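You operate a simulated robot arm through the tools that you are given. There is no shell and no other tool. Be economical: measure what you need, move in short steps, check, and stop when the job is done.

You are at the controls of a simulated two-armed robot. One attempt, no reset.

Task
Put the green marker from the matching bench on the top of the sorting table and the yellow marker on the top of the station four fixture plate. Put the small box from the shelf three of the supply rack on the station three side tray. Put one of the tape rolls from the shelf three of the supply rack on the shelf four of the supply rack. Shut the station one drawer. Press the station one program c button two times. Put the foam block on the top of the station two right fixture plate away on the packing table. Pull the station three drawer open. The order is free. Set down upright: marker.

The check looks at the end state, three seconds after you hand in, the way a careful person would. Anything else that was tipped, shoved, dropped, spilled or broken makes it a failure.

Robot
Two 7-joint arms with two-finger parallel grippers on one trunk, on a base that drives. Base frame: it is fixed to the floor where the robot stands at the start and does not move with it; the origin is under the middle of the robot, x ahead of it, y to its left, z up. Units: mm, degrees, N and s.
The left shoulder is at the start at [21, 101, 1488], the right one opposite. Places, roughly: foam block (5x4x3 cm) [5200, 2000, 900]; marker [500, 0, 750]; packing table [7000, -400, 800]; shelf four of the supply rack [-400, -500, 1200]; small box [-500, -500, 1000]; station one drawer [6600, 1600, 700]; station one program c button [6600, 1900, 1300]; station three drawer [3800, 1700, 700]; station three side tray (13x31 cm) [3080, 1960, 600]; tape roll (6x6x2 cm) [-800, -400, 900]; top of the sorting table [500, 2100, 800]; top of the station four fixture plate [2200, 2000, 900]. Payload 2.4 kg a hand.
The tool frame of a hand sits at the grasp point between the pads (the TCP): z along the fingers, y along the line on which they close. The tips reach 24 mm beyond it. Largest opening 68 mm; finger width 17, thickness 10; the body of the gripper, 40 by 70 mm, starts 41 mm behind the TCP.
Orientation is that of the tool frame in the base frame, as [roll, pitch, yaw] about the fixed x, y, z axes, in that order (R = Rz(yaw) Ry(pitch) Rx(roll)). With the fingers straight down and closing along the base's y, the tool's x points along the base's -x, its y along +y and its z along -z.

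Tools
- The arms move only by the tool nudge_tool. It takes "left_series", "right_series" or both (then of equal length, played together; a hand with none holds still); each is a list of rows, each a list of 7 numbers: the shift along the tool's x, y, z in mm, then the turn, a rotation vector about the tool's x, y, z in degrees, then the opening in per cent of the stroke, from 0 (shut) to 100 (fully open). In form: [[tx, ty, tz, rx, ry, rz, claw], ...]. A call has 1 to 12 rows; each row shifts and turns the commanded pose from where the row before left it, along the tool's axes as they then stand. Each row takes 0.2 s and may step no farther than 50 mm and 8.6 degrees from the row before; otherwise, or with a gripper value out of range, the whole call is refused. Where a pose cannot be reached the arm comes as near as it can. A force on the tool above 40 N (or 10 N above the force at the start of the call, whichever is more), or a blocked arm, ends the call early, and 0.2 s more pass. The fingers move at their own pace (about 72 mm/s each) and stop on an object; they squeeze with about 31 N. The grip force told is the motor's: it shows also when the fingers shut on nothing. Time passes only in rows, and 0.2 s behind the last, so rows that do not move let the fingers close. The reply holds the time, the measured pose of the TCP, the force on the tool along the base axes, the opening and the grip force, in the units named above and with some noise, with the torque about the TCP (base axes, N m) and any sound that the robot's microphone picked up.
- Cameras (640 x 400 px; columns grow to the right, rows downward): "scene" is now at [17.4, -54.1, 1604.1]; the picture's right is [-1.00, -0.07, 0.00], its down [-0.07, 0.93, -0.36] and it looks along [0.03, -0.36, -0.93] (base axes); focal length 260 px, centre (320, 200). "left" rides on the left gripper at [84, -11, -75] in its tool frame; the picture's right is [0.13, 0.99, 0.00], its down [-0.60, 0.08, -0.79] and it looks along [-0.79, 0.10, 0.61] (tool axes); focal length 251 px, centre (320, 200). "right" rides on the right gripper at [84, 11, -75] in its tool frame; the picture's right is [-0.13, 0.99, 0.00], its down [-0.60, -0.08, -0.79] and it looks along [-0.79, -0.10, 0.61] (tool axes); focal length 251 px, centre (320, 200). There is no depth. A picture from a camera that has moved, and an enlarged one, comes with that camera's place and axes in the base frame and with its lens.
- grab_frame(camera): a new picture of that camera. The clock stands still meanwhile.
- move_column(by): slides the trunk up (or, below 0, down) by that many mm; the arms and the scene camera ride with it, the base frame stays. It gives what a move gives, with no picture.
- base_move(legs): drives the robot by 1 to 6 legs, each [ahead, left, turn to the left] in mm, mm and degrees, along the robot's own axes; the way and the turn of a leg run together, so that a leg with both is an arc; at most 1500 mm and 180 degrees a leg. The arms and the cameras ride along, it lands a little off, and it stops where it bumps. It gives what a move gives.
- pan_tilt(pan, tilt): turns the head with the scene camera to pan (to the left, within 86 degrees either way) and tilt (down, from -29 to 69), counted from straight ahead of the robot. It gives what a move gives.
- zoom(camera, box): a new picture of the part [left, top, right, bottom] of that camera's present view, enlarged. The clock stands still meanwhile.
- finish_job(): hands the job in; it is judged then, once.

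Go step by step. Nothing tells you exact positions but the pictures and the camera data: compare them with the known pose of the tool, close in by small moves and look again before you grip or let go. The budget is 196 turns and 192 pictures, counting those below and the enlarged ones. Unless the task says otherwise, let go and move clear before handing in.

The tools are called by a JSON object that holds its "method" and its "body". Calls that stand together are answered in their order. nudge_tool: Moves the arms, as the interface text tells. Its arguments: {"type":"object","properties":{"left_series":{"type":"array","items":{"type":"array","items":{"type":"number"}}},"right_series":{"type":"array","items":{"type":"array","items":{"type":"number"}}}},"required":[]} The other tools are called the same way: move_column (by) slides the trunk up or down; base_move (legs) drives the base; pan_tilt (pan, tilt) turns the head that bears the scene camera; grab_frame (camera) takes a picture; zoom (camera, box) takes an enlarged picture of a part of a camera's view; finish_job () hands the job in.

At the start:

```text
time: 0.0
left_tcp_pos: [222.7, -31.6, 1203.3]
left_orientation: [-180.0, 0.0, -180.0]
left_wrist_force: [0.6, 0.6, 0.5]
left_ft_torque: [-0.03, -0.01, -0.01]
left_gripper_width: 68.3
left_finger_force: 0.1
right_tcp_pos: [150.8, -230.9, 1184.0]
right_orientation: [180.0, 0.0, -179.9]
right_wrist_force: [0.0, -0.4, 0.4]
right_ft_torque: [0.0, 0.06, -0.01]
right_gripper_width: 68.1
right_finger_force: 0.0
trunk travel left (down, up): [-701.0, 149.0]
robot x, y, heading: [1.3, 0.3, 0.1]
head pan, tilt: [-85.9, 68.8]
```

scene: 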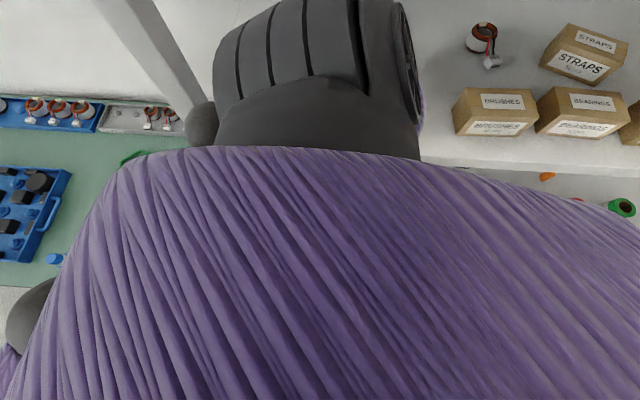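
right: 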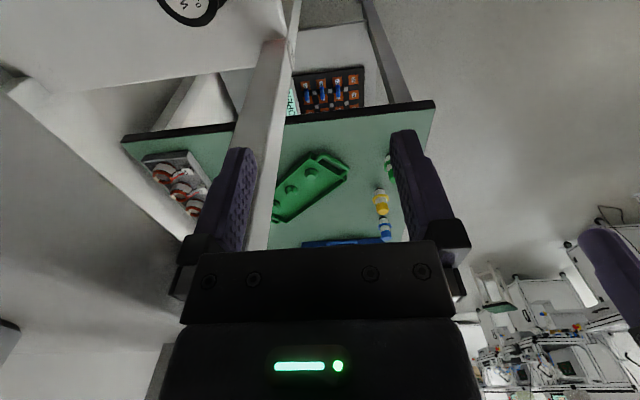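
left: 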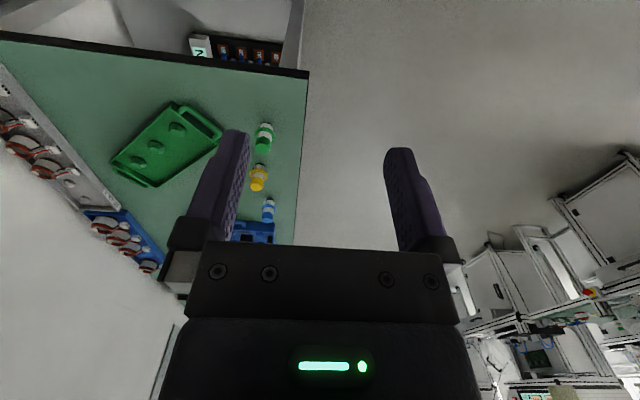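

I see the matching bench ahead of the hands and the rack on the right. I'll look around with the head first.

{"method": "pan_tilt", "body": {"pan": 0, "tilt": 45}}

{"method": "grab_frame", "body": {"camera": "scene"}}

{"method": "pan_tilt", "body": {"pan": 80, "tilt": 20}}

{"method": "grab_frame", "body": {"camera": "scene"}}

{"method": "pan_tilt", "body": {"pan": 30, "tilt": 10}}

{"method": "grab_frame", "body": {"camera": "scene"}}

```text
time: 1.6
left_tcp_pos: [224.2, -30.1, 1204.0]
left_orientation: [-180.0, 0.0, -179.9]
left_wrist_force: [0.3, -0.9, 0.1]
left_ft_torque: [-0.03, -0.01, -0.02]
left_gripper_width: 68.2
left_finger_force: 0.1
right_tcp_pos: [149.7, -231.5, 1184.3]
right_orientation: [-179.9, 0.1, -179.9]
right_wrist_force: [-0.6, 0.8, -0.7]
right_ft_torque: [0.04, 0.01, 0.04]
right_gripper_width: 68.0
right_finger_force: 0.1
trunk travel left (down, up): [-701.0, 149.0]
robot x, y, heading: [0.3, 0.6, 0.1]
head pan, tilt: [0.0, 45.0]
```

```text
188 pictures are left
camera scene: at [94.7, 1.6, 1633.0], right [0.0, -1.0, 0.0], down [-0.71, 0.0, -0.71], along [0.71, 0.0, -0.71], focal length 260 px, centre (320, 200)
```

scene: 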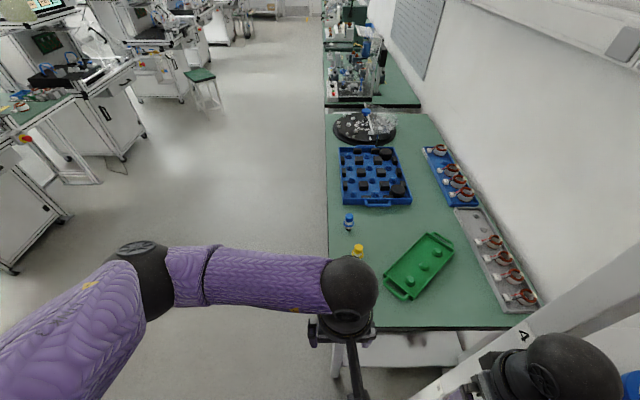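

```text
time: 3.1
left_tcp_pos: [224.5, -30.8, 1202.6]
left_orientation: [-179.9, 0.1, -180.0]
left_wrist_force: [-0.1, 0.3, -0.6]
left_ft_torque: [0.0, -0.01, 0.01]
left_gripper_width: 67.7
left_finger_force: 0.0
right_tcp_pos: [149.0, -231.3, 1184.6]
right_orientation: [179.8, 0.0, 180.0]
right_wrist_force: [1.0, -0.8, 0.5]
right_ft_torque: [-0.01, 0.05, 0.01]
right_gripper_width: 68.1
right_finger_force: 0.0
trunk travel left (down, up): [-701.0, 149.0]
robot x, y, heading: [-1.9, 0.6, -0.0]
head pan, tilt: [80.0, 20.0]
```

```text
187 pictures are left
camera scene: at [29.7, 93.4, 1671.7], right [0.98, -0.17, 0.0], down [-0.06, -0.34, -0.94], along [0.16, 0.93, -0.34], focal length 260 px, centre (320, 200)
```

scene: 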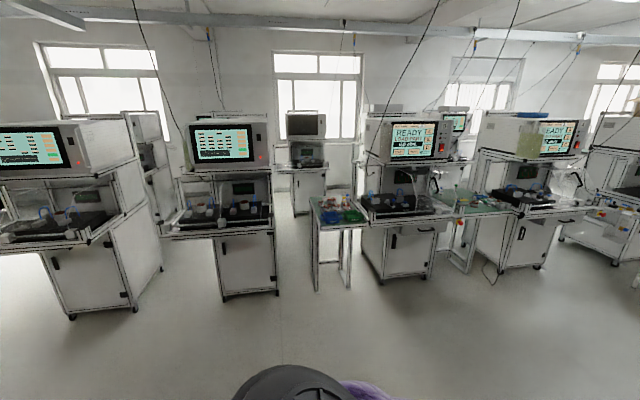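

```text
time: 4.3
left_tcp_pos: [224.4, -30.5, 1203.3]
left_orientation: [179.9, 0.0, -179.9]
left_wrist_force: [0.4, -0.3, -0.3]
left_ft_torque: [-0.04, 0.01, 0.0]
left_gripper_width: 67.7
left_finger_force: 0.0
right_tcp_pos: [149.8, -231.0, 1184.8]
right_orientation: [179.9, 0.1, -179.9]
right_wrist_force: [-0.3, 0.2, -0.7]
right_ft_torque: [-0.01, 0.02, 0.01]
right_gripper_width: 67.7
right_finger_force: 0.1
trunk travel left (down, up): [-701.0, 149.0]
robot x, y, heading: [0.7, -1.4, -0.1]
head pan, tilt: [30.0, 10.0]
```

```text
186 pictures are left
camera scene: at [93.9, 48.3, 1687.9], right [0.5, -0.87, 0.0], down [-0.15, -0.09, -0.98], along [0.85, 0.49, -0.17], focal length 260 px, centre (320, 200)
```

scene: 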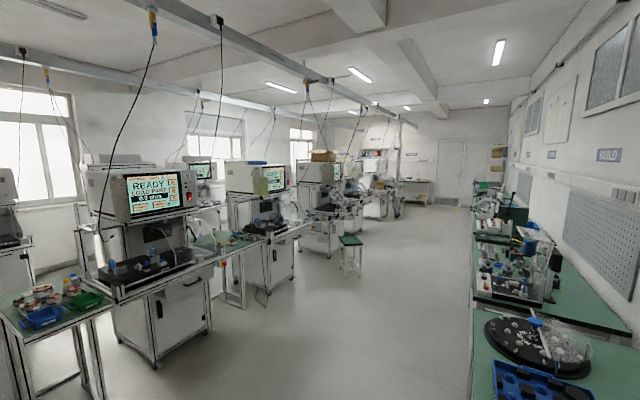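

The three markers stand near the left edge of the bench (around x 550-800, y -150). I'll back away to the left and turn to face the bench and rack side.

{"method": "base_move", "body": {"legs": [[0, 400, 0], [0, 0, -90]]}}

{"method": "pan_tilt", "body": {"pan": 0, "tilt": 35}}

{"method": "grab_frame", "body": {"camera": "scene"}}

{"method": "pan_tilt", "body": {"pan": 35, "tilt": 40}}

{"method": "grab_frame", "body": {"camera": "scene"}}

```text
time: 10.7
left_tcp_pos: [-30.9, 182.7, 1203.0]
left_orientation: [180.0, 0.0, 90.2]
left_wrist_force: [0.2, 0.0, 0.3]
left_ft_torque: [-0.02, -0.04, -0.04]
left_gripper_width: 68.0
left_finger_force: 0.0
right_tcp_pos: [-232.9, 254.8, 1184.4]
right_orientation: [179.9, 0.0, 90.3]
right_wrist_force: [0.9, -0.1, -0.2]
right_ft_torque: [0.02, 0.01, 0.0]
right_gripper_width: 67.9
right_finger_force: 0.1
trunk travel left (down, up): [-701.0, 149.0]
robot x, y, heading: [-0.3, 406.1, -90.0]
head pan, tilt: [30.0, 10.0]
```

```text
time: 11.6
left_tcp_pos: [-30.3, 182.8, 1202.7]
left_orientation: [179.9, 0.0, 90.2]
left_wrist_force: [-0.5, 0.6, -0.2]
left_ft_torque: [0.01, -0.04, -0.02]
left_gripper_width: 68.2
left_finger_force: 0.0
right_tcp_pos: [-231.9, 254.7, 1183.3]
right_orientation: [180.0, -0.1, 90.3]
right_wrist_force: [-0.5, 0.2, -1.5]
right_ft_torque: [-0.02, -0.01, -0.01]
right_gripper_width: 67.9
right_finger_force: 0.0
trunk travel left (down, up): [-701.0, 149.0]
robot x, y, heading: [-1.7, 405.2, -89.9]
head pan, tilt: [0.0, 35.0]
```

```text
185 pictures are left
camera scene: at [2.0, 308.9, 1647.9], right [-1.0, -0.01, 0.0], down [0.0, 0.57, -0.82], along [0.0, -0.82, -0.57], focal length 260 px, centre (320, 200)
```

scene: 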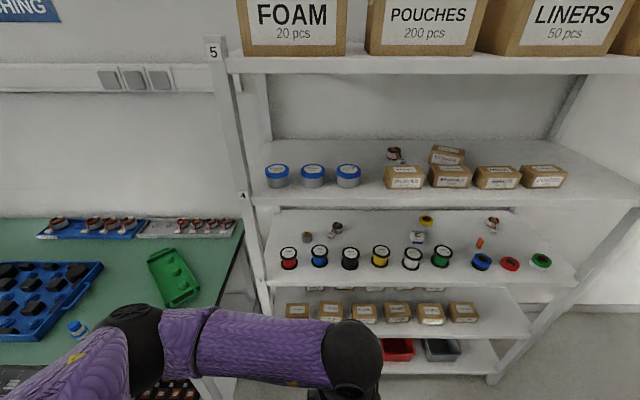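

```text
time: 12.6
left_tcp_pos: [-29.9, 183.9, 1201.8]
left_orientation: [-180.0, 0.0, 90.3]
left_wrist_force: [-0.4, 0.1, 0.7]
left_ft_torque: [-0.01, 0.0, 0.02]
left_gripper_width: 67.8
left_finger_force: 0.0
right_tcp_pos: [-232.7, 254.4, 1184.5]
right_orientation: [180.0, 0.0, 90.3]
right_wrist_force: [0.0, 0.7, 0.1]
right_ft_torque: [-0.02, 0.03, 0.01]
right_gripper_width: 68.1
right_finger_force: 0.0
trunk travel left (down, up): [-701.0, 149.0]
robot x, y, heading: [0.8, 404.6, -89.8]
head pan, tilt: [35.0, 40.0]
```

```text
184 pictures are left
camera scene: at [50.5, 327.5, 1640.3], right [-0.82, -0.58, 0.0], down [-0.37, 0.53, -0.77], along [0.44, -0.63, -0.64], focal length 260 px, centre (320, 200)
```

scene: 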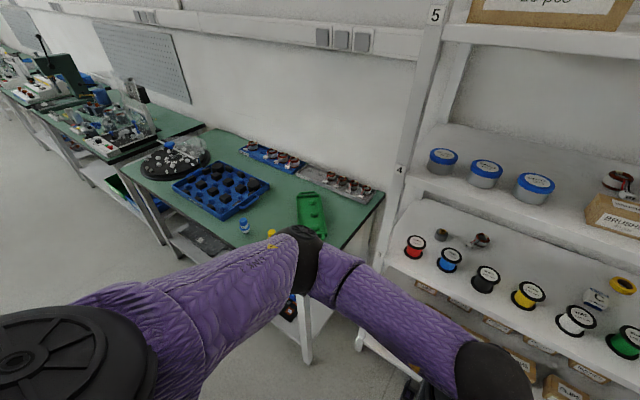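

Shelf three holds spools, tapes (flat, near the front) and a white box; now I drive along to face the markers on the bench.

{"method": "base_move", "body": {"legs": [[0, 600, 0], [180, 0, 0]]}}

{"method": "pan_tilt", "body": {"pan": 0, "tilt": 55}}

{"method": "grab_frame", "body": {"camera": "scene"}}

{"method": "grab_frame", "body": {"camera": "left"}}

{"method": "grab_frame", "body": {"camera": "right"}}

```text
time: 17.1
left_tcp_pos: [569.8, 1.0, 1203.4]
left_orientation: [179.9, -0.1, 90.5]
left_wrist_force: [0.2, -0.2, 0.6]
left_ft_torque: [0.02, 0.0, 0.02]
left_gripper_width: 68.2
left_finger_force: 0.0
right_tcp_pos: [368.0, 72.2, 1184.9]
right_orientation: [180.0, -0.1, 90.5]
right_wrist_force: [0.7, 0.1, -0.4]
right_ft_torque: [-0.03, 0.0, 0.03]
right_gripper_width: 68.4
right_finger_force: 0.1
trunk travel left (down, up): [-701.0, 149.0]
robot x, y, heading: [595.2, 224.2, -89.6]
head pan, tilt: [35.0, 40.0]
```

```text
time: 18.1
left_tcp_pos: [570.0, 3.1, 1202.0]
left_orientation: [179.9, 0.0, 90.4]
left_wrist_force: [-0.1, -0.7, -0.8]
left_ft_torque: [-0.01, 0.04, -0.01]
left_gripper_width: 68.0
left_finger_force: 0.0
right_tcp_pos: [369.0, 76.1, 1184.3]
right_orientation: [-179.8, 0.0, 90.3]
right_wrist_force: [-0.4, 0.2, -0.3]
right_ft_torque: [0.02, -0.01, -0.01]
right_gripper_width: 67.9
right_finger_force: 0.0
trunk travel left (down, up): [-701.0, 149.0]
robot x, y, heading: [595.2, 227.8, -89.6]
head pan, tilt: [0.0, 55.0]
```

```text
183 pictures are left
camera scene: at [601.6, 145.2, 1619.6], right [-1.0, -0.01, 0.0], down [-0.01, 0.82, -0.57], along [0.0, -0.57, -0.82], focal length 260 px, centre (320, 200)
```

scene: 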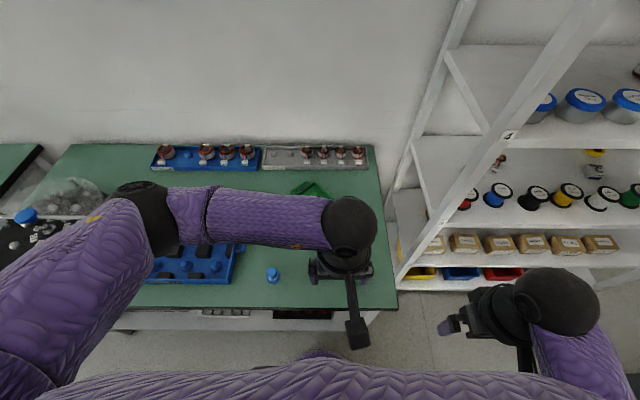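

```text
182 pictures are left
camera left: at [559.0, 86.6, 1276.9], right [0.99, 0.14, 0.0], down [0.08, -0.6, 0.79], along [0.11, -0.79, -0.61], focal length 251 px, centre (320, 200)
```

left: 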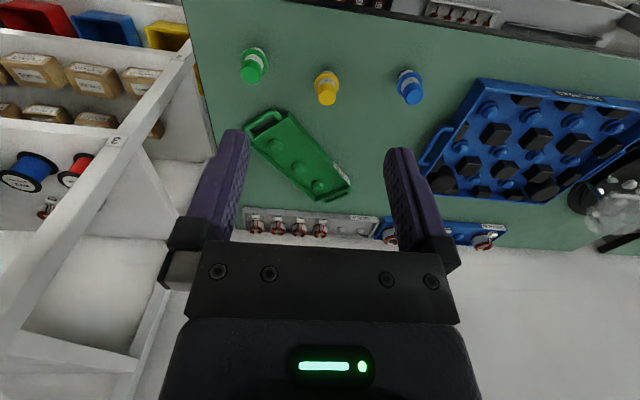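

```text
181 pictures are left
camera right: at [378.3, 159.2, 1260.3], right [0.99, -0.12, 0.0], down [-0.07, -0.6, 0.79], along [-0.1, -0.79, -0.61], focal length 251 px, centre (320, 200)
```

right: 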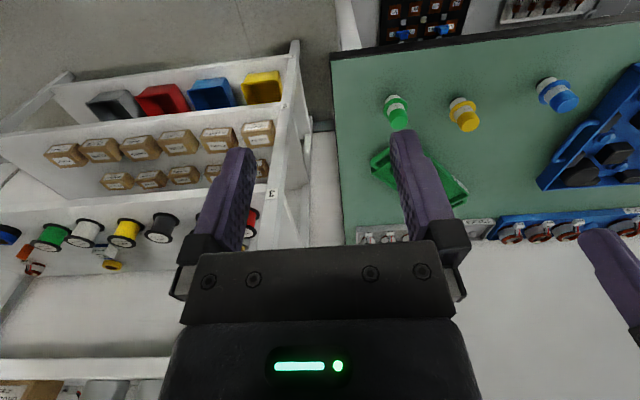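

Triangulating the two wrist views: green marker near (480,-117), yellow near (604,-140), z about 860. I'll zoom on them and edge the base in.

{"method": "zoom", "body": {"camera": "left", "box": [220, 20, 460, 170]}}

{"method": "base_move", "body": {"legs": [[115, -53, 0]]}}

```text
2.67 times, centred on (340, 95) of left
camera zoom: at [559.0, 86.6, 1276.9], right [0.99, 0.14, 0.0], down [0.08, -0.6, 0.79], along [0.11, -0.79, -0.61], focal length 670 px, centre (267, 480)
```

zoom: 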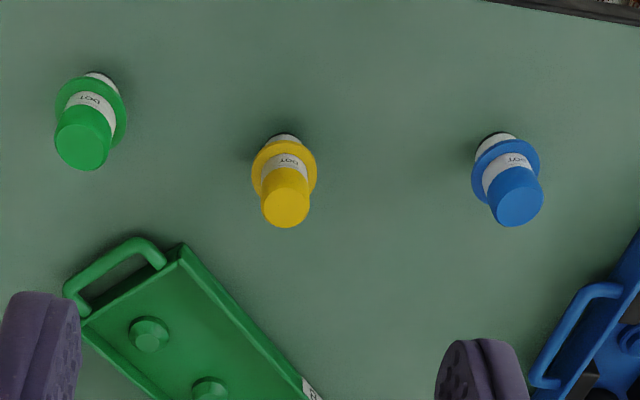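

```text
time: 19.6
left_tcp_pos: [547.2, -104.8, 1202.4]
left_orientation: [-180.0, -0.1, 93.0]
left_wrist_force: [1.0, 0.0, 0.9]
left_ft_torque: [-0.02, 0.01, 0.02]
left_gripper_width: 68.0
left_finger_force: 0.1
right_tcp_pos: [342.0, -42.9, 1185.2]
right_orientation: [-179.9, -0.2, 93.0]
right_wrist_force: [-0.6, 0.0, 0.7]
right_ft_torque: [0.01, 0.02, 0.0]
right_gripper_width: 68.0
right_finger_force: 0.1
trunk travel left (down, up): [-701.0, 149.0]
robot x, y, heading: [568.0, 119.7, -87.2]
head pan, tilt: [0.0, 55.0]
stopped in leg 1: the robot was blocked; the commanded pose is now the measured one
```

It bumped slightly at (568,120). I'll back off a little, straighten, and look.

{"method": "base_move", "body": {"legs": [[-25, 0, -2.6]]}}

{"method": "grab_frame", "body": {"camera": "scene"}}

{"method": "grab_frame", "body": {"camera": "right"}}

```text
time: 20.4
left_tcp_pos: [535.7, -77.0, 1202.4]
left_orientation: [179.9, -0.1, 90.4]
left_wrist_force: [0.0, 1.2, -0.4]
left_ft_torque: [-0.03, 0.01, 0.0]
left_gripper_width: 68.1
left_finger_force: 0.0
right_tcp_pos: [334.0, -4.3, 1184.4]
right_orientation: [-180.0, 0.1, 90.5]
right_wrist_force: [-0.6, 0.7, 0.6]
right_ft_torque: [-0.05, -0.03, -0.02]
right_gripper_width: 68.2
right_finger_force: 0.1
trunk travel left (down, up): [-701.0, 149.0]
robot x, y, heading: [565.2, 141.7, -89.6]
head pan, tilt: [0.0, 55.0]
```

```text
179 pictures are left
camera scene: at [567.6, 65.9, 1619.7], right [-1.0, -0.01, 0.0], down [-0.01, 0.82, -0.57], along [0.0, -0.57, -0.82], focal length 260 px, centre (320, 200)
```

scene: 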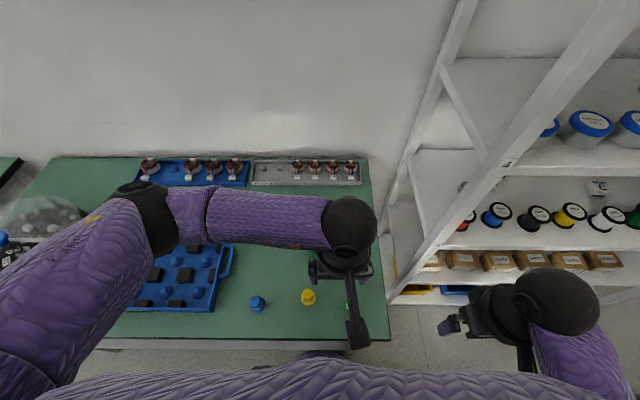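

```text
178 pictures are left
camera right: at [344.3, 79.6, 1260.4], right [0.99, -0.12, 0.0], down [-0.07, -0.6, 0.79], along [-0.1, -0.79, -0.61], focal length 251 px, centre (320, 200)
```

right: 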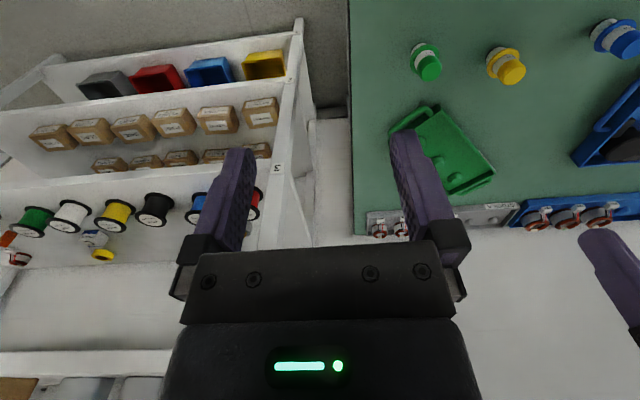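

Nothing was disturbed; the base stops at the bench front. I'll go a touch forward and lower the trunk with the hands open.

{"method": "base_move", "body": {"legs": [[10, -22, 0]]}}

{"method": "move_column", "body": {"by": -230}}

{"method": "grab_frame", "body": {"camera": "scene"}}

{"method": "grab_frame", "body": {"camera": "left"}}

{"method": "grab_frame", "body": {"camera": "right"}}

```text
time: 21.4
left_tcp_pos: [513.9, -88.0, 1203.0]
left_orientation: [180.0, -0.1, 90.5]
left_wrist_force: [-0.1, 0.9, -0.1]
left_ft_torque: [0.01, -0.01, -0.03]
left_gripper_width: 68.0
left_finger_force: 0.2
right_tcp_pos: [312.3, -16.0, 1184.1]
right_orientation: [-179.9, 0.0, 90.6]
right_wrist_force: [0.3, 0.3, 0.1]
right_ft_torque: [-0.01, 0.01, 0.02]
right_gripper_width: 67.8
right_finger_force: 0.0
trunk travel left (down, up): [-701.0, 149.0]
robot x, y, heading: [545.4, 134.7, -89.3]
head pan, tilt: [0.0, 55.0]
stopped in leg 1: the robot was blocked; the commanded pose is now the measured one
```

```text
time: 23.8
left_tcp_pos: [512.5, -87.0, 973.4]
left_orientation: [-180.0, -0.1, 90.5]
left_wrist_force: [0.6, 0.4, 0.6]
left_ft_torque: [-0.01, -0.01, -0.04]
left_gripper_width: 67.8
left_finger_force: 0.1
right_tcp_pos: [311.7, -16.1, 954.4]
right_orientation: [180.0, -0.1, 90.7]
right_wrist_force: [0.0, -0.2, -1.0]
right_ft_torque: [-0.04, -0.02, 0.01]
right_gripper_width: 68.1
right_finger_force: 0.1
trunk travel left (down, up): [-471.0, 379.0]
robot x, y, heading: [542.5, 135.2, -89.6]
head pan, tilt: [0.0, 55.0]
```

```text
177 pictures are left
camera scene: at [545.8, 42.4, 1389.2], right [-1.0, -0.01, 0.0], down [-0.01, 0.82, -0.57], along [0.01, -0.57, -0.82], focal length 260 px, centre (320, 200)
```

scene: 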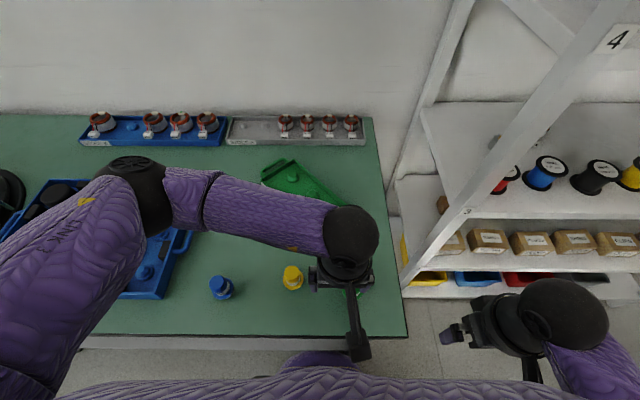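

```text
176 pictures are left
camera left: at [503.2, -4.0, 1047.0], right [0.99, 0.14, 0.0], down [0.08, -0.61, 0.79], along [0.11, -0.78, -0.61], focal length 251 px, centre (320, 200)
```

left: 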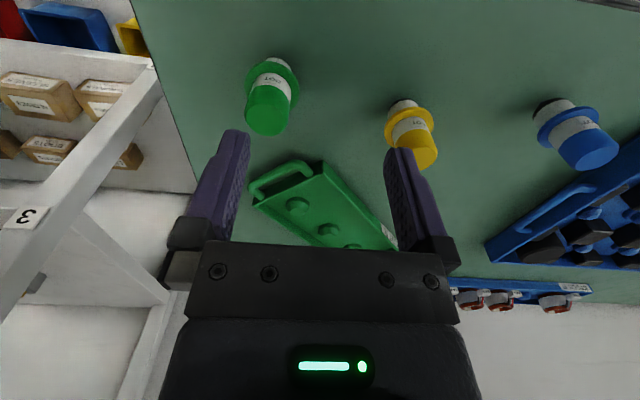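

```text
175 pictures are left
camera right: at [322.3, 68.0, 1030.5], right [0.99, -0.12, 0.0], down [-0.07, -0.61, 0.79], along [-0.09, -0.79, -0.61], focal length 251 px, centre (320, 200)
```

right: 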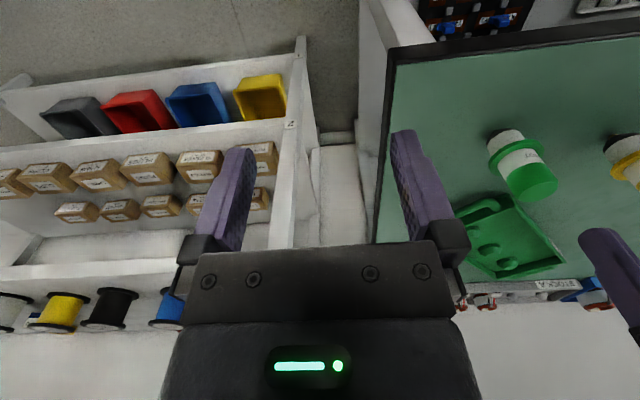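

Green stands at about (480,-108), z 830–892; yellow at (604,-130), flange near z 843. I'll move the left hand above yellow and the right above green, and look.

{"method": "nudge_tool", "body": {"left_series": [[-14.3, 30.5, 0, 0, 0, 0, 100], [-14.3, 30.5, 0, 0, 0, 0, 100], [-14.3, 30.5, 0, 0, 0, 0, 100], [0, 0, 0, 0, 0, 0, 100], [0, 0, 0, 0, 0, 0, 100]], "right_series": [[-18.4, 33.6, 0, 0, 0, 0, 100], [-18.4, 33.6, 0, 0, 0, 0, 100], [-18.4, 33.6, 0, 0, 0, 0, 100], [-18.4, 33.6, 0, 0, 0, 0, 100], [-18.4, 33.6, 0, 0, 0, 0, 100]]}}

{"method": "grab_frame", "body": {"camera": "left"}}

{"method": "grab_frame", "body": {"camera": "right"}}

```text
time: 25.0
left_tcp_pos: [607.6, -130.2, 972.2]
left_orientation: [-180.0, -0.1, 90.5]
left_wrist_force: [-1.1, 0.0, -0.1]
left_ft_torque: [-0.01, 0.01, 0.0]
left_gripper_width: 67.9
left_finger_force: 0.1
right_tcp_pos: [482.5, -106.5, 953.5]
right_orientation: [-179.8, 0.0, 90.5]
right_wrist_force: [0.5, -0.9, 0.6]
right_ft_torque: [-0.02, 0.04, 0.02]
right_gripper_width: 68.1
right_finger_force: 0.0
trunk travel left (down, up): [-471.0, 379.0]
robot x, y, heading: [540.3, 134.0, -89.4]
head pan, tilt: [0.0, 55.0]
```

```text
174 pictures are left
camera left: at [596.5, -46.3, 1047.1], right [0.99, 0.14, 0.0], down [0.08, -0.6, 0.79], along [0.11, -0.78, -0.61], focal length 251 px, centre (320, 200)
```

left: 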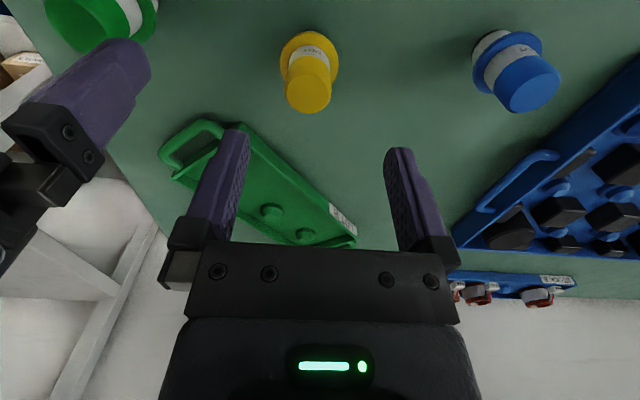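

```text
173 pictures are left
camera right: at [492.5, -21.5, 1030.2], right [0.99, -0.12, 0.0], down [-0.07, -0.61, 0.79], along [-0.1, -0.79, -0.61], focal length 251 px, centre (320, 200)
```

right: 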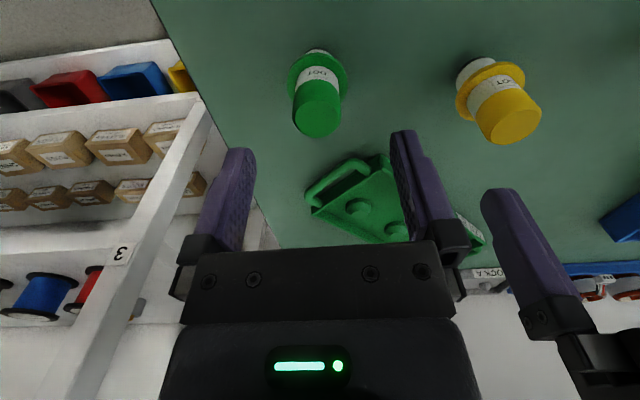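

Both markers are nearly centred; small corrections then descend to cap height.

{"method": "nudge_tool", "body": {"left_series": [[-6, -4.5, 0, 0, 0, 0, 100], [0, 0, 30, 0, 0, 0, 100], [0, 0, 30, 0, 0, 0, 100], [0, 0, 20, 0, 0, 0, 100], [0, 0, 0, 0, 0, 0, 100]], "right_series": [[-6.5, -3, 0, 0, 0, 0, 100], [0, 0, 22, 0, 0, 0, 100], [0, 0, 20, 0, 0, 0, 100], [0, 0, 20, 0, 0, 0, 100], [0, 0, 0, 0, 0, 0, 100]]}}

{"method": "grab_frame", "body": {"camera": "left"}}

{"method": "grab_frame", "body": {"camera": "right"}}

```text
time: 26.2
left_tcp_pos: [602.6, -138.2, 891.9]
left_orientation: [-179.9, -0.2, 90.5]
left_wrist_force: [0.2, 0.0, -0.5]
left_ft_torque: [0.0, -0.02, -0.03]
left_gripper_width: 67.7
left_finger_force: 0.0
right_tcp_pos: [477.8, -113.4, 892.1]
right_orientation: [-179.9, 0.1, 90.5]
right_wrist_force: [0.4, 0.0, -0.1]
right_ft_torque: [0.02, -0.02, 0.02]
right_gripper_width: 68.0
right_finger_force: 0.0
trunk travel left (down, up): [-471.0, 379.0]
robot x, y, heading: [545.0, 135.1, -89.1]
head pan, tilt: [0.0, 55.0]
```

```text
172 pictures are left
camera left: at [591.9, -53.4, 966.1], right [0.99, 0.14, 0.0], down [0.08, -0.6, 0.79], along [0.11, -0.78, -0.61], focal length 251 px, centre (320, 200)
```

left: 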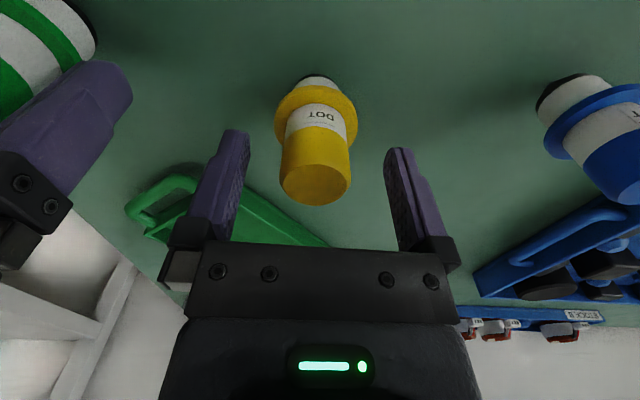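

```text
171 pictures are left
camera right: at [487.9, -29.0, 968.1], right [0.99, -0.12, 0.0], down [-0.07, -0.61, 0.79], along [-0.1, -0.79, -0.61], focal length 251 px, centre (320, 200)
```

right: 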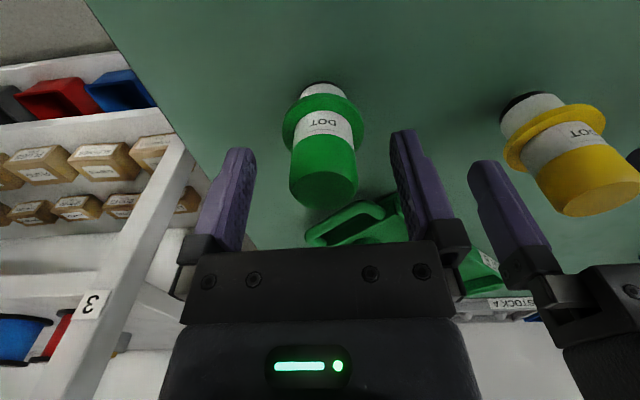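

Both centred. Down 20 mm and close both grippers.

{"method": "nudge_tool", "body": {"left_series": [[0, 0, 20, 0, 0, 0, 100], [0, 0, 0, 0, 0, 0, 100], [0, 0, 0, 0, 0, 0, 40], [0, 0, 0, 0, 0, 0, 20], [0, 0, 0, 0, 0, 0, 20], [0, 0, 0, 0, 0, 0, 20]], "right_series": [[0, 0, 20, 0, 0, 0, 100], [0, 0, 0, 0, 0, 0, 100], [0, 0, 0, 0, 0, 0, 40], [0, 0, 0, 0, 0, 0, 20], [0, 0, 0, 0, 0, 0, 20], [0, 0, 0, 0, 0, 0, 20]]}}

{"method": "grab_frame", "body": {"camera": "left"}}

{"method": "grab_frame", "body": {"camera": "right"}}

```text
time: 27.6
left_tcp_pos: [602.0, -137.7, 871.4]
left_orientation: [179.9, -0.2, 90.5]
left_wrist_force: [-0.1, -0.1, -1.4]
left_ft_torque: [0.02, -0.05, -0.01]
left_gripper_width: 40.6
left_finger_force: 31.2
right_tcp_pos: [478.7, -113.1, 872.0]
right_orientation: [180.0, 0.0, 90.5]
right_wrist_force: [0.1, -0.6, -0.5]
right_ft_torque: [-0.01, 0.0, -0.02]
right_gripper_width: 40.1
right_finger_force: 31.2
trunk travel left (down, up): [-471.0, 379.0]
robot x, y, heading: [544.2, 136.0, -89.5]
head pan, tilt: [0.0, 55.0]
```

```text
170 pictures are left
camera left: at [591.2, -53.3, 946.0], right [0.99, 0.14, 0.0], down [0.08, -0.6, 0.79], along [0.11, -0.78, -0.61], focal length 251 px, centre (320, 200)
```

left: 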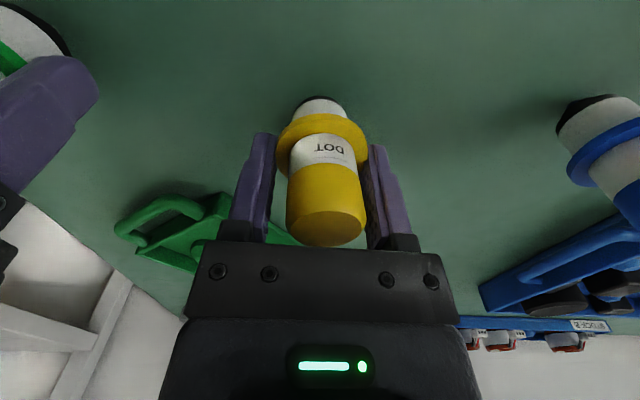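

```text
169 pictures are left
camera right: at [488.3, -28.7, 948.3], right [0.99, -0.12, 0.0], down [-0.07, -0.61, 0.79], along [-0.1, -0.79, -0.61], focal length 251 px, centre (320, 200)
```

right: 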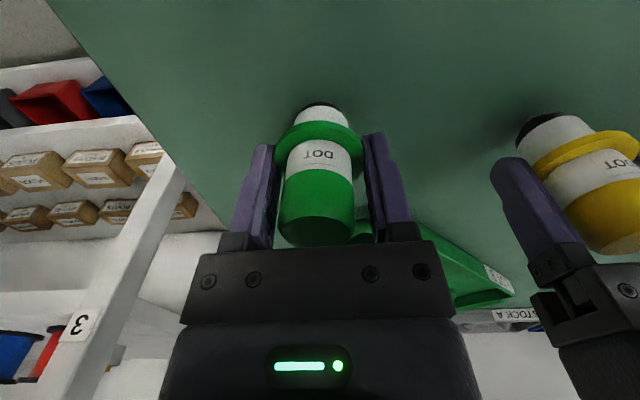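

Both markers are gripped. I raise the trunk, back away, and turn toward the sorting table side.

{"method": "move_column", "body": {"by": 230}}

{"method": "base_move", "body": {"legs": [[-500, 0, 0], [0, 0, 180], [400, 0, 0]]}}

{"method": "pan_tilt", "body": {"pan": 0, "tilt": 25}}

{"method": "grab_frame", "body": {"camera": "scene"}}

{"method": "pan_tilt", "body": {"pan": -60, "tilt": 25}}

{"method": "grab_frame", "body": {"camera": "scene"}}

```text
time: 30.0
left_tcp_pos: [602.1, -136.5, 1102.9]
left_orientation: [-179.9, -0.1, 90.5]
left_wrist_force: [0.1, -0.7, -0.7]
left_ft_torque: [0.02, -0.02, 0.0]
left_gripper_width: 28.5
left_finger_force: 30.7
right_tcp_pos: [478.2, -114.0, 1101.4]
right_orientation: [-179.8, -0.1, 90.6]
right_wrist_force: [-0.3, -0.4, -0.1]
right_ft_torque: [0.0, 0.03, 0.04]
right_gripper_width: 28.3
right_finger_force: 30.6
trunk travel left (down, up): [-701.0, 149.0]
robot x, y, heading: [541.5, 135.0, -89.5]
head pan, tilt: [0.0, 55.0]
```

```text
time: 42.5
left_tcp_pos: [470.0, 1310.8, 1103.4]
left_orientation: [-180.0, -0.1, -89.0]
left_wrist_force: [-0.5, -0.2, -0.5]
left_ft_torque: [-0.06, 0.03, 0.02]
left_gripper_width: 28.1
left_finger_force: 30.8
right_tcp_pos: [593.6, 1289.1, 1100.9]
right_orientation: [180.0, -0.1, -89.1]
right_wrist_force: [-0.3, 0.4, -0.5]
right_ft_torque: [0.01, 0.0, 0.03]
right_gripper_width: 28.4
right_finger_force: 30.9
trunk travel left (down, up): [-701.0, 149.0]
robot x, y, heading: [529.7, 1037.7, 91.0]
head pan, tilt: [0.0, 55.0]
```

```text
time: 43.4
left_tcp_pos: [471.0, 1310.3, 1103.3]
left_orientation: [-180.0, -0.1, -89.0]
left_wrist_force: [-0.2, 0.3, 0.1]
left_ft_torque: [-0.02, 0.0, -0.03]
left_gripper_width: 28.1
left_finger_force: 30.9
right_tcp_pos: [594.6, 1289.7, 1103.0]
right_orientation: [-179.9, 0.1, -89.0]
right_wrist_force: [0.4, -0.8, -0.1]
right_ft_torque: [-0.02, 0.02, 0.0]
right_gripper_width: 28.5
right_finger_force: 30.9
trunk travel left (down, up): [-701.0, 149.0]
robot x, y, heading: [533.6, 1037.9, 90.9]
head pan, tilt: [0.0, 25.0]
```

```text
168 pictures are left
camera scene: at [532.1, 1144.4, 1663.5], right [1.0, 0.02, 0.0], down [0.01, -0.42, -0.91], along [-0.02, 0.91, -0.42], focal length 260 px, centre (320, 200)
```

scene: 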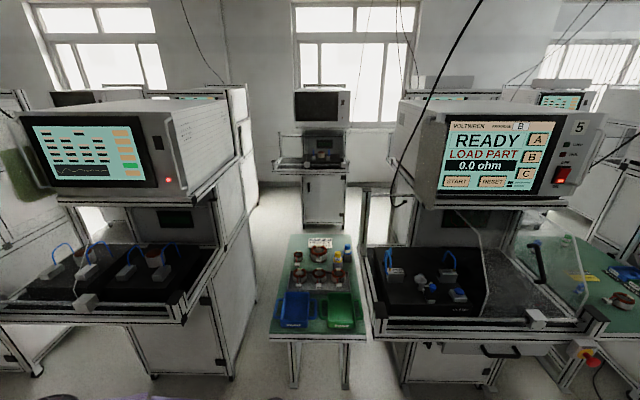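

```text
time: 44.7
left_tcp_pos: [471.6, 1310.3, 1101.8]
left_orientation: [-180.0, -0.1, -89.0]
left_wrist_force: [-0.3, -0.5, -0.7]
left_ft_torque: [0.0, -0.02, 0.02]
left_gripper_width: 28.0
left_finger_force: 31.1
right_tcp_pos: [593.9, 1289.2, 1102.5]
right_orientation: [179.9, 0.0, -88.9]
right_wrist_force: [-0.4, -0.4, -1.3]
right_ft_torque: [0.04, -0.03, 0.04]
right_gripper_width: 28.3
right_finger_force: 30.9
trunk travel left (down, up): [-701.0, 149.0]
robot x, y, heading: [534.2, 1040.1, 90.9]
head pan, tilt: [-60.0, 25.0]
```

```text
167 pictures are left
camera scene: at [612.7, 1099.8, 1663.6], right [0.52, -0.86, 0.0], down [-0.36, -0.22, -0.91], along [0.78, 0.47, -0.42], focal length 260 px, centre (320, 200)
```

scene: 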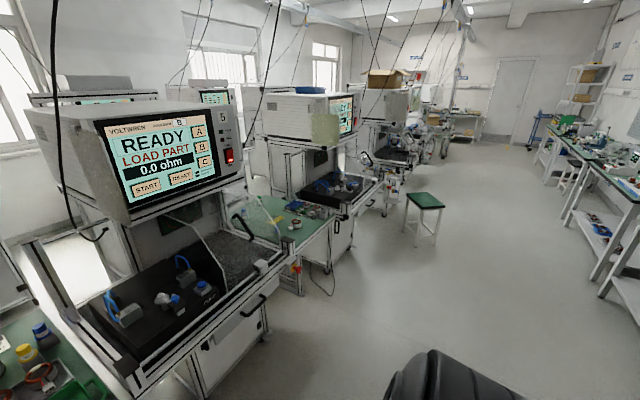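

The sorting table is straight ahead (near edge y≈1810, x≈330–690). I drive closer and look for a clear spot.

{"method": "base_move", "body": {"legs": [[400, 0, -1]]}}

{"method": "pan_tilt", "body": {"pan": 0, "tilt": 50}}

{"method": "grab_frame", "body": {"camera": "scene"}}

{"method": "grab_frame", "body": {"camera": "right"}}

{"method": "grab_frame", "body": {"camera": "left"}}

```text
time: 47.2
left_tcp_pos: [471.3, 1710.5, 1103.3]
left_orientation: [180.0, 0.0, -90.0]
left_wrist_force: [-0.2, 0.2, -1.1]
left_ft_torque: [-0.02, -0.01, -0.04]
left_gripper_width: 28.1
left_finger_force: 30.7
right_tcp_pos: [593.4, 1686.1, 1102.8]
right_orientation: [-179.9, -0.2, -89.8]
right_wrist_force: [-0.1, -0.2, -0.7]
right_ft_torque: [-0.02, 0.02, 0.0]
right_gripper_width: 28.5
right_finger_force: 31.2
trunk travel left (down, up): [-701.0, 149.0]
robot x, y, heading: [530.4, 1439.1, 90.1]
head pan, tilt: [-60.0, 25.0]
```

```text
time: 48.5
left_tcp_pos: [470.6, 1708.5, 1102.2]
left_orientation: [-179.9, -0.1, -90.0]
left_wrist_force: [-0.3, 1.0, -0.5]
left_ft_torque: [-0.01, 0.03, -0.01]
left_gripper_width: 28.4
left_finger_force: 30.9
right_tcp_pos: [592.9, 1686.1, 1103.0]
right_orientation: [180.0, 0.0, -89.9]
right_wrist_force: [-0.5, -0.3, -0.5]
right_ft_torque: [0.04, 0.05, 0.01]
right_gripper_width: 28.3
right_finger_force: 30.6
trunk travel left (down, up): [-701.0, 149.0]
robot x, y, heading: [530.5, 1440.8, 90.1]
head pan, tilt: [0.0, 50.0]
```

```text
166 pictures are left
camera scene: at [530.2, 1527.2, 1626.1], right [1.0, 0.0, 0.0], down [0.0, -0.77, -0.64], along [0.0, 0.64, -0.77], focal length 260 px, centre (320, 200)
```

scene: 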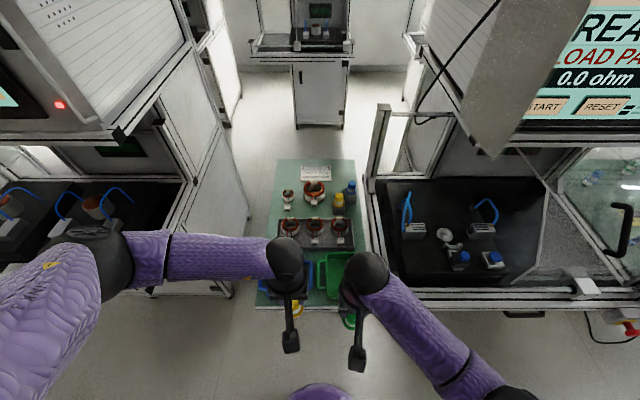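

```text
165 pictures are left
camera right: at [583.2, 1602.1, 1178.2], right [-0.99, 0.13, 0.0], down [0.08, 0.6, 0.79], along [0.1, 0.79, -0.61], focal length 251 px, centre (320, 200)
```

right: 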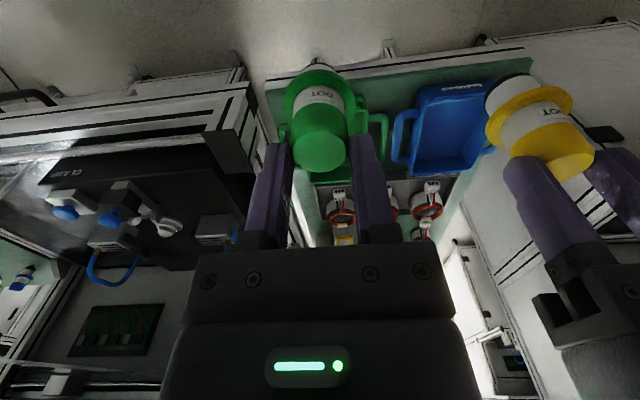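

```text
164 pictures are left
camera left: at [483.5, 1625.2, 1176.8], right [-0.99, -0.13, 0.0], down [-0.08, 0.61, 0.79], along [-0.1, 0.79, -0.61], focal length 251 px, centre (320, 200)
```

left: 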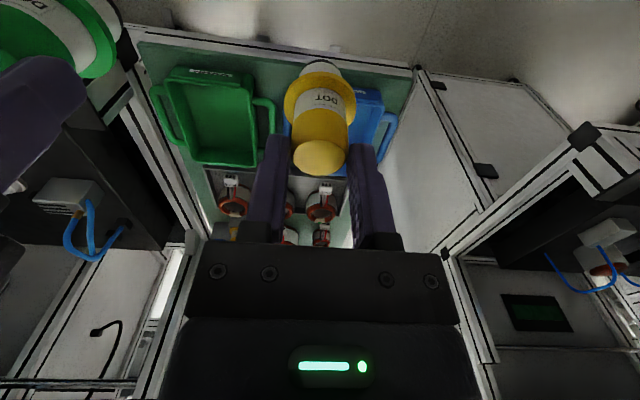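

The markers appear to have slid within the grips; I'll zoom to see how they are held.

{"method": "zoom", "body": {"camera": "right", "box": [220, 40, 420, 260]}}

{"method": "zoom", "body": {"camera": "left", "box": [220, 40, 420, 260]}}

```text
1.82 times, centred on (320, 150) of right
camera zoom: at [583.2, 1602.1, 1178.2], right [-0.99, 0.13, 0.0], down [0.08, 0.6, 0.79], along [0.1, 0.79, -0.61], focal length 457 px, centre (320, 291)
```

zoom: 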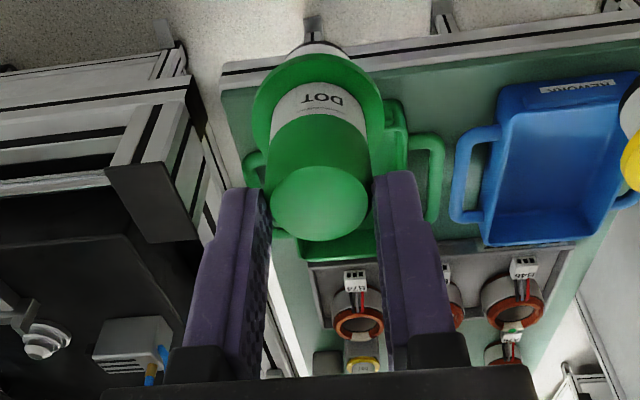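

```text
1.82 times, centred on (320, 150) of left
camera zoom: at [483.5, 1625.2, 1176.8], right [-0.99, -0.13, 0.0], down [-0.08, 0.61, 0.79], along [-0.1, 0.79, -0.61], focal length 457 px, centre (320, 291)
```

zoom: 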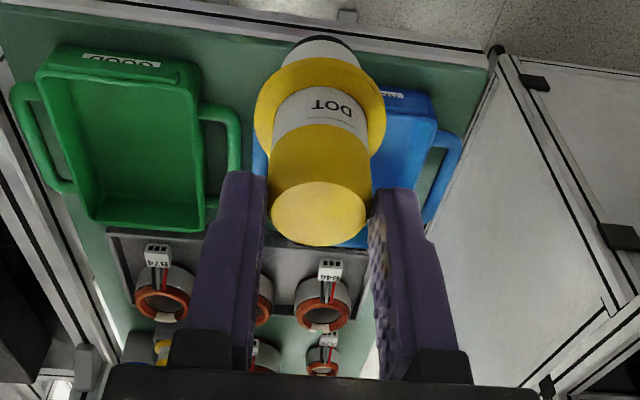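

Both hang by the cap tops but hold. I'll zoom on the sorting table to pick a free spot.

{"method": "zoom", "body": {"camera": "scene", "box": [230, 140, 410, 330]}}

```text
2.11 times, centred on (320, 235) of scene
camera zoom: at [530.2, 1527.2, 1626.1], right [1.0, 0.0, 0.0], down [0.0, -0.77, -0.64], along [0.0, 0.64, -0.77], focal length 548 px, centre (320, 126)
```

zoom: 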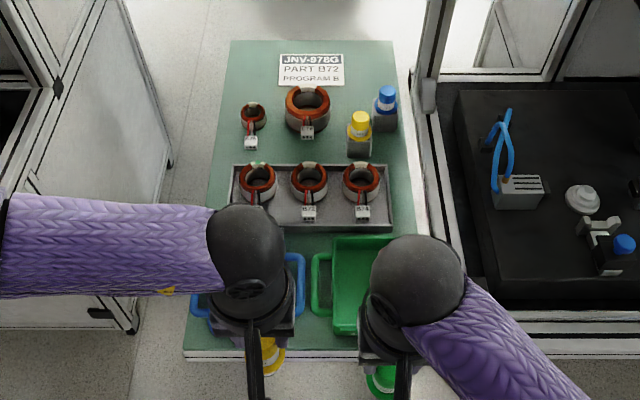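

The table's near half is filled by trays; a free spot lies around (450,2150) beyond the grey coil tray. I'll test how far forward the right hand can actually reach with the tool down.

{"method": "nudge_tool", "body": {"right_series": [[-15, 0, 0, 0, 0, 0, 20], [-30, 0, 0, 0, 0, 0, 20], [-30, 0, 0, 0, 0, 0, 20], [-30, 0, 0, 0, 0, 0, 20], [-30, 0, 0, 0, 0, 0, 20], [-30, 0, 0, 0, 0, 0, 20], [-30, 0, 0, 0, 0, 0, 20], [-15, 0, 0, 0, 0, 0, 20]]}}

{"method": "grab_frame", "body": {"camera": "right"}}

{"method": "grab_frame", "body": {"camera": "scene"}}

```text
time: 50.3
left_tcp_pos: [471.4, 1709.0, 1101.6]
left_orientation: [180.0, 0.0, -90.0]
left_wrist_force: [0.7, 0.3, 0.1]
left_ft_torque: [0.01, -0.01, 0.03]
left_gripper_width: 28.3
left_finger_force: 31.4
right_tcp_pos: [594.8, 1857.7, 1109.2]
right_orientation: [-180.0, 0.0, -89.8]
right_wrist_force: [0.3, 0.0, -0.2]
right_ft_torque: [-0.02, -0.05, -0.02]
right_gripper_width: 28.4
right_finger_force: 30.3
right hand out of reach, approached as far as the arm can: row 7, 8
trunk travel left (down, up): [-701.0, 149.0]
robot x, y, heading: [531.9, 1438.2, 90.1]
head pan, tilt: [0.0, 50.0]
```

```text
160 pictures are left
camera right: at [585.3, 1774.3, 1183.9], right [-0.99, 0.13, 0.0], down [0.08, 0.6, 0.79], along [0.1, 0.79, -0.61], focal length 251 px, centre (320, 200)
```

right: 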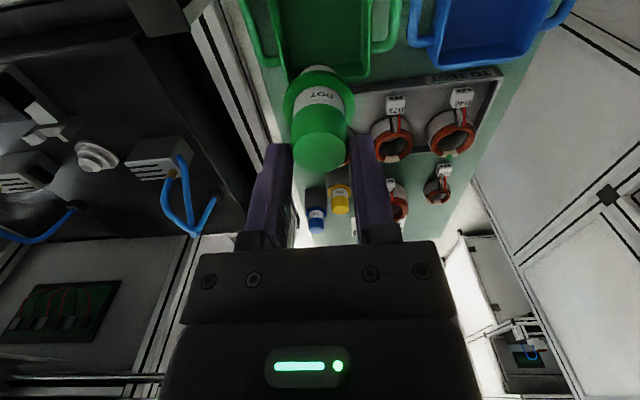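

```text
159 pictures are left
camera scene: at [530.0, 1527.5, 1626.0], right [1.0, 0.0, 0.0], down [0.0, -0.77, -0.64], along [0.0, 0.64, -0.77], focal length 260 px, centre (320, 200)
```

scene: 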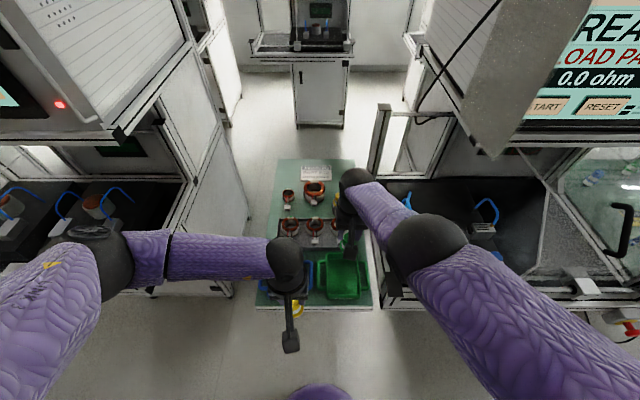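

The arm reaches about 420 mm ahead. I'll creep the base forward to see how near the table it can get.

{"method": "base_move", "body": {"legs": [[150, 0, 0]]}}

{"method": "base_move", "body": {"legs": [[60, 0, 0]]}}

{"method": "grab_frame", "body": {"camera": "scene"}}

{"method": "grab_frame", "body": {"camera": "right"}}

```text
time: 51.7
left_tcp_pos: [470.5, 1861.1, 1101.8]
left_orientation: [-180.0, -0.2, -90.0]
left_wrist_force: [-0.3, 0.6, 0.2]
left_ft_torque: [-0.02, -0.01, -0.04]
left_gripper_width: 28.2
left_finger_force: 30.8
right_tcp_pos: [596.2, 2009.0, 1106.4]
right_orientation: [-180.0, 0.0, -89.9]
right_wrist_force: [-0.6, 0.2, -0.8]
right_ft_torque: [0.02, -0.02, -0.03]
right_gripper_width: 28.5
right_finger_force: 30.8
trunk travel left (down, up): [-701.0, 149.0]
robot x, y, heading: [530.2, 1587.2, 90.0]
head pan, tilt: [0.0, 50.0]
```

```text
time: 52.7
left_tcp_pos: [471.5, 1921.6, 1103.2]
left_orientation: [179.9, -0.2, -90.0]
left_wrist_force: [-0.7, 0.8, 0.0]
left_ft_torque: [0.01, 0.03, -0.01]
left_gripper_width: 28.1
left_finger_force: 30.9
right_tcp_pos: [595.6, 2071.2, 1107.2]
right_orientation: [-179.9, -0.1, -89.9]
right_wrist_force: [0.1, 0.0, -0.9]
right_ft_torque: [-0.03, -0.01, 0.03]
right_gripper_width: 28.4
right_finger_force: 31.1
trunk travel left (down, up): [-701.0, 149.0]
robot x, y, heading: [528.2, 1651.8, 90.1]
head pan, tilt: [0.0, 50.0]
```

```text
158 pictures are left
camera scene: at [529.8, 1740.9, 1625.9], right [1.0, 0.0, 0.0], down [0.0, -0.77, -0.64], along [0.0, 0.64, -0.77], focal length 260 px, centre (320, 200)
```

scene: 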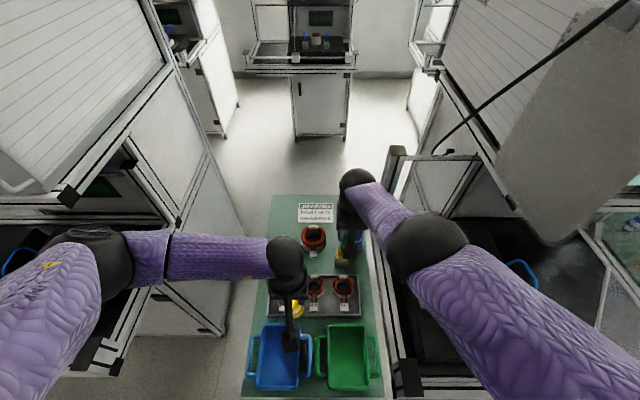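

```text
157 pictures are left
camera right: at [585.1, 1986.9, 1183.2], right [-0.99, 0.13, 0.0], down [0.08, 0.61, 0.79], along [0.1, 0.79, -0.61], focal length 251 px, centre (320, 200)
```

right: 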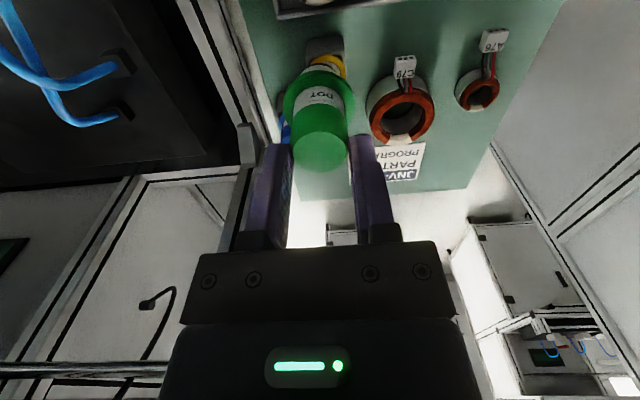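

Free spot B lies near (440,2150), between the two coils. I'll back slightly, turn 40° left so the right shoulder leads, and look again.

{"method": "base_move", "body": {"legs": [[-40, 0, 0], [0, 0, 40]]}}

{"method": "pan_tilt", "body": {"pan": -40, "tilt": 50}}

{"method": "grab_frame", "body": {"camera": "scene"}}

{"method": "grab_frame", "body": {"camera": "right"}}

```text
time: 55.4
left_tcp_pos: [308.6, 1778.1, 1102.5]
left_orientation: [180.0, -0.1, -49.7]
left_wrist_force: [0.0, 0.9, -0.3]
left_ft_torque: [-0.03, 0.02, 0.0]
left_gripper_width: 28.3
left_finger_force: 31.1
right_tcp_pos: [308.4, 1974.1, 1108.3]
right_orientation: [-179.9, 0.0, -49.6]
right_wrist_force: [0.4, 0.2, -0.4]
right_ft_torque: [0.03, 0.01, 0.01]
right_gripper_width: 28.3
right_finger_force: 30.8
trunk travel left (down, up): [-701.0, 149.0]
robot x, y, heading: [529.6, 1611.1, 130.4]
head pan, tilt: [0.0, 50.0]
```

```text
time: 56.5
left_tcp_pos: [309.2, 1779.6, 1103.1]
left_orientation: [180.0, -0.1, -49.7]
left_wrist_force: [-0.2, 0.2, -0.9]
left_ft_torque: [-0.03, -0.01, -0.03]
left_gripper_width: 28.4
left_finger_force: 31.4
right_tcp_pos: [307.7, 1972.2, 1108.6]
right_orientation: [-180.0, 0.1, -49.5]
right_wrist_force: [-0.6, -1.0, -0.5]
right_ft_torque: [-0.01, 0.01, -0.01]
right_gripper_width: 28.1
right_finger_force: 31.1
trunk travel left (down, up): [-701.0, 149.0]
robot x, y, heading: [529.3, 1611.3, 130.4]
head pan, tilt: [-40.0, 50.0]
```

```text
156 pictures are left
camera scene: at [522.0, 1695.9, 1626.1], right [1.0, 0.01, 0.0], down [0.01, -0.77, -0.64], along [0.0, 0.64, -0.77], focal length 260 px, centre (320, 200)
```

scene: 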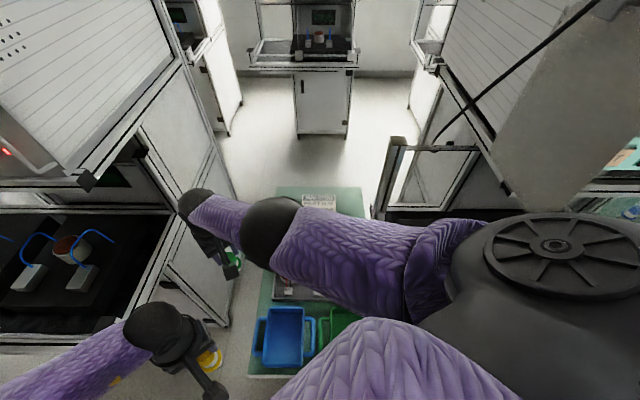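

```text
155 pictures are left
camera right: at [353.9, 1902.8, 1183.7], right [-0.84, -0.54, 0.0], down [-0.33, 0.51, 0.79], along [-0.43, 0.67, -0.61], focal length 251 px, centre (320, 200)
```

right: 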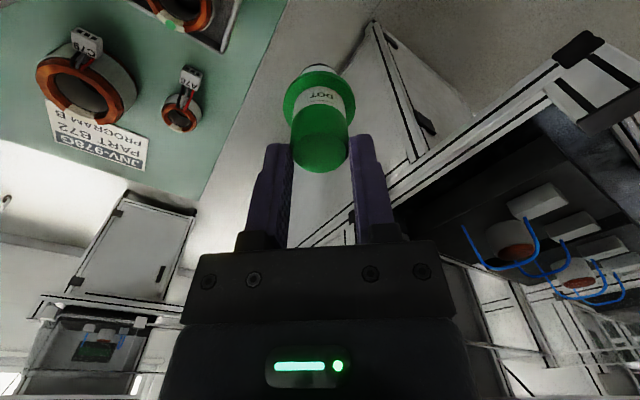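

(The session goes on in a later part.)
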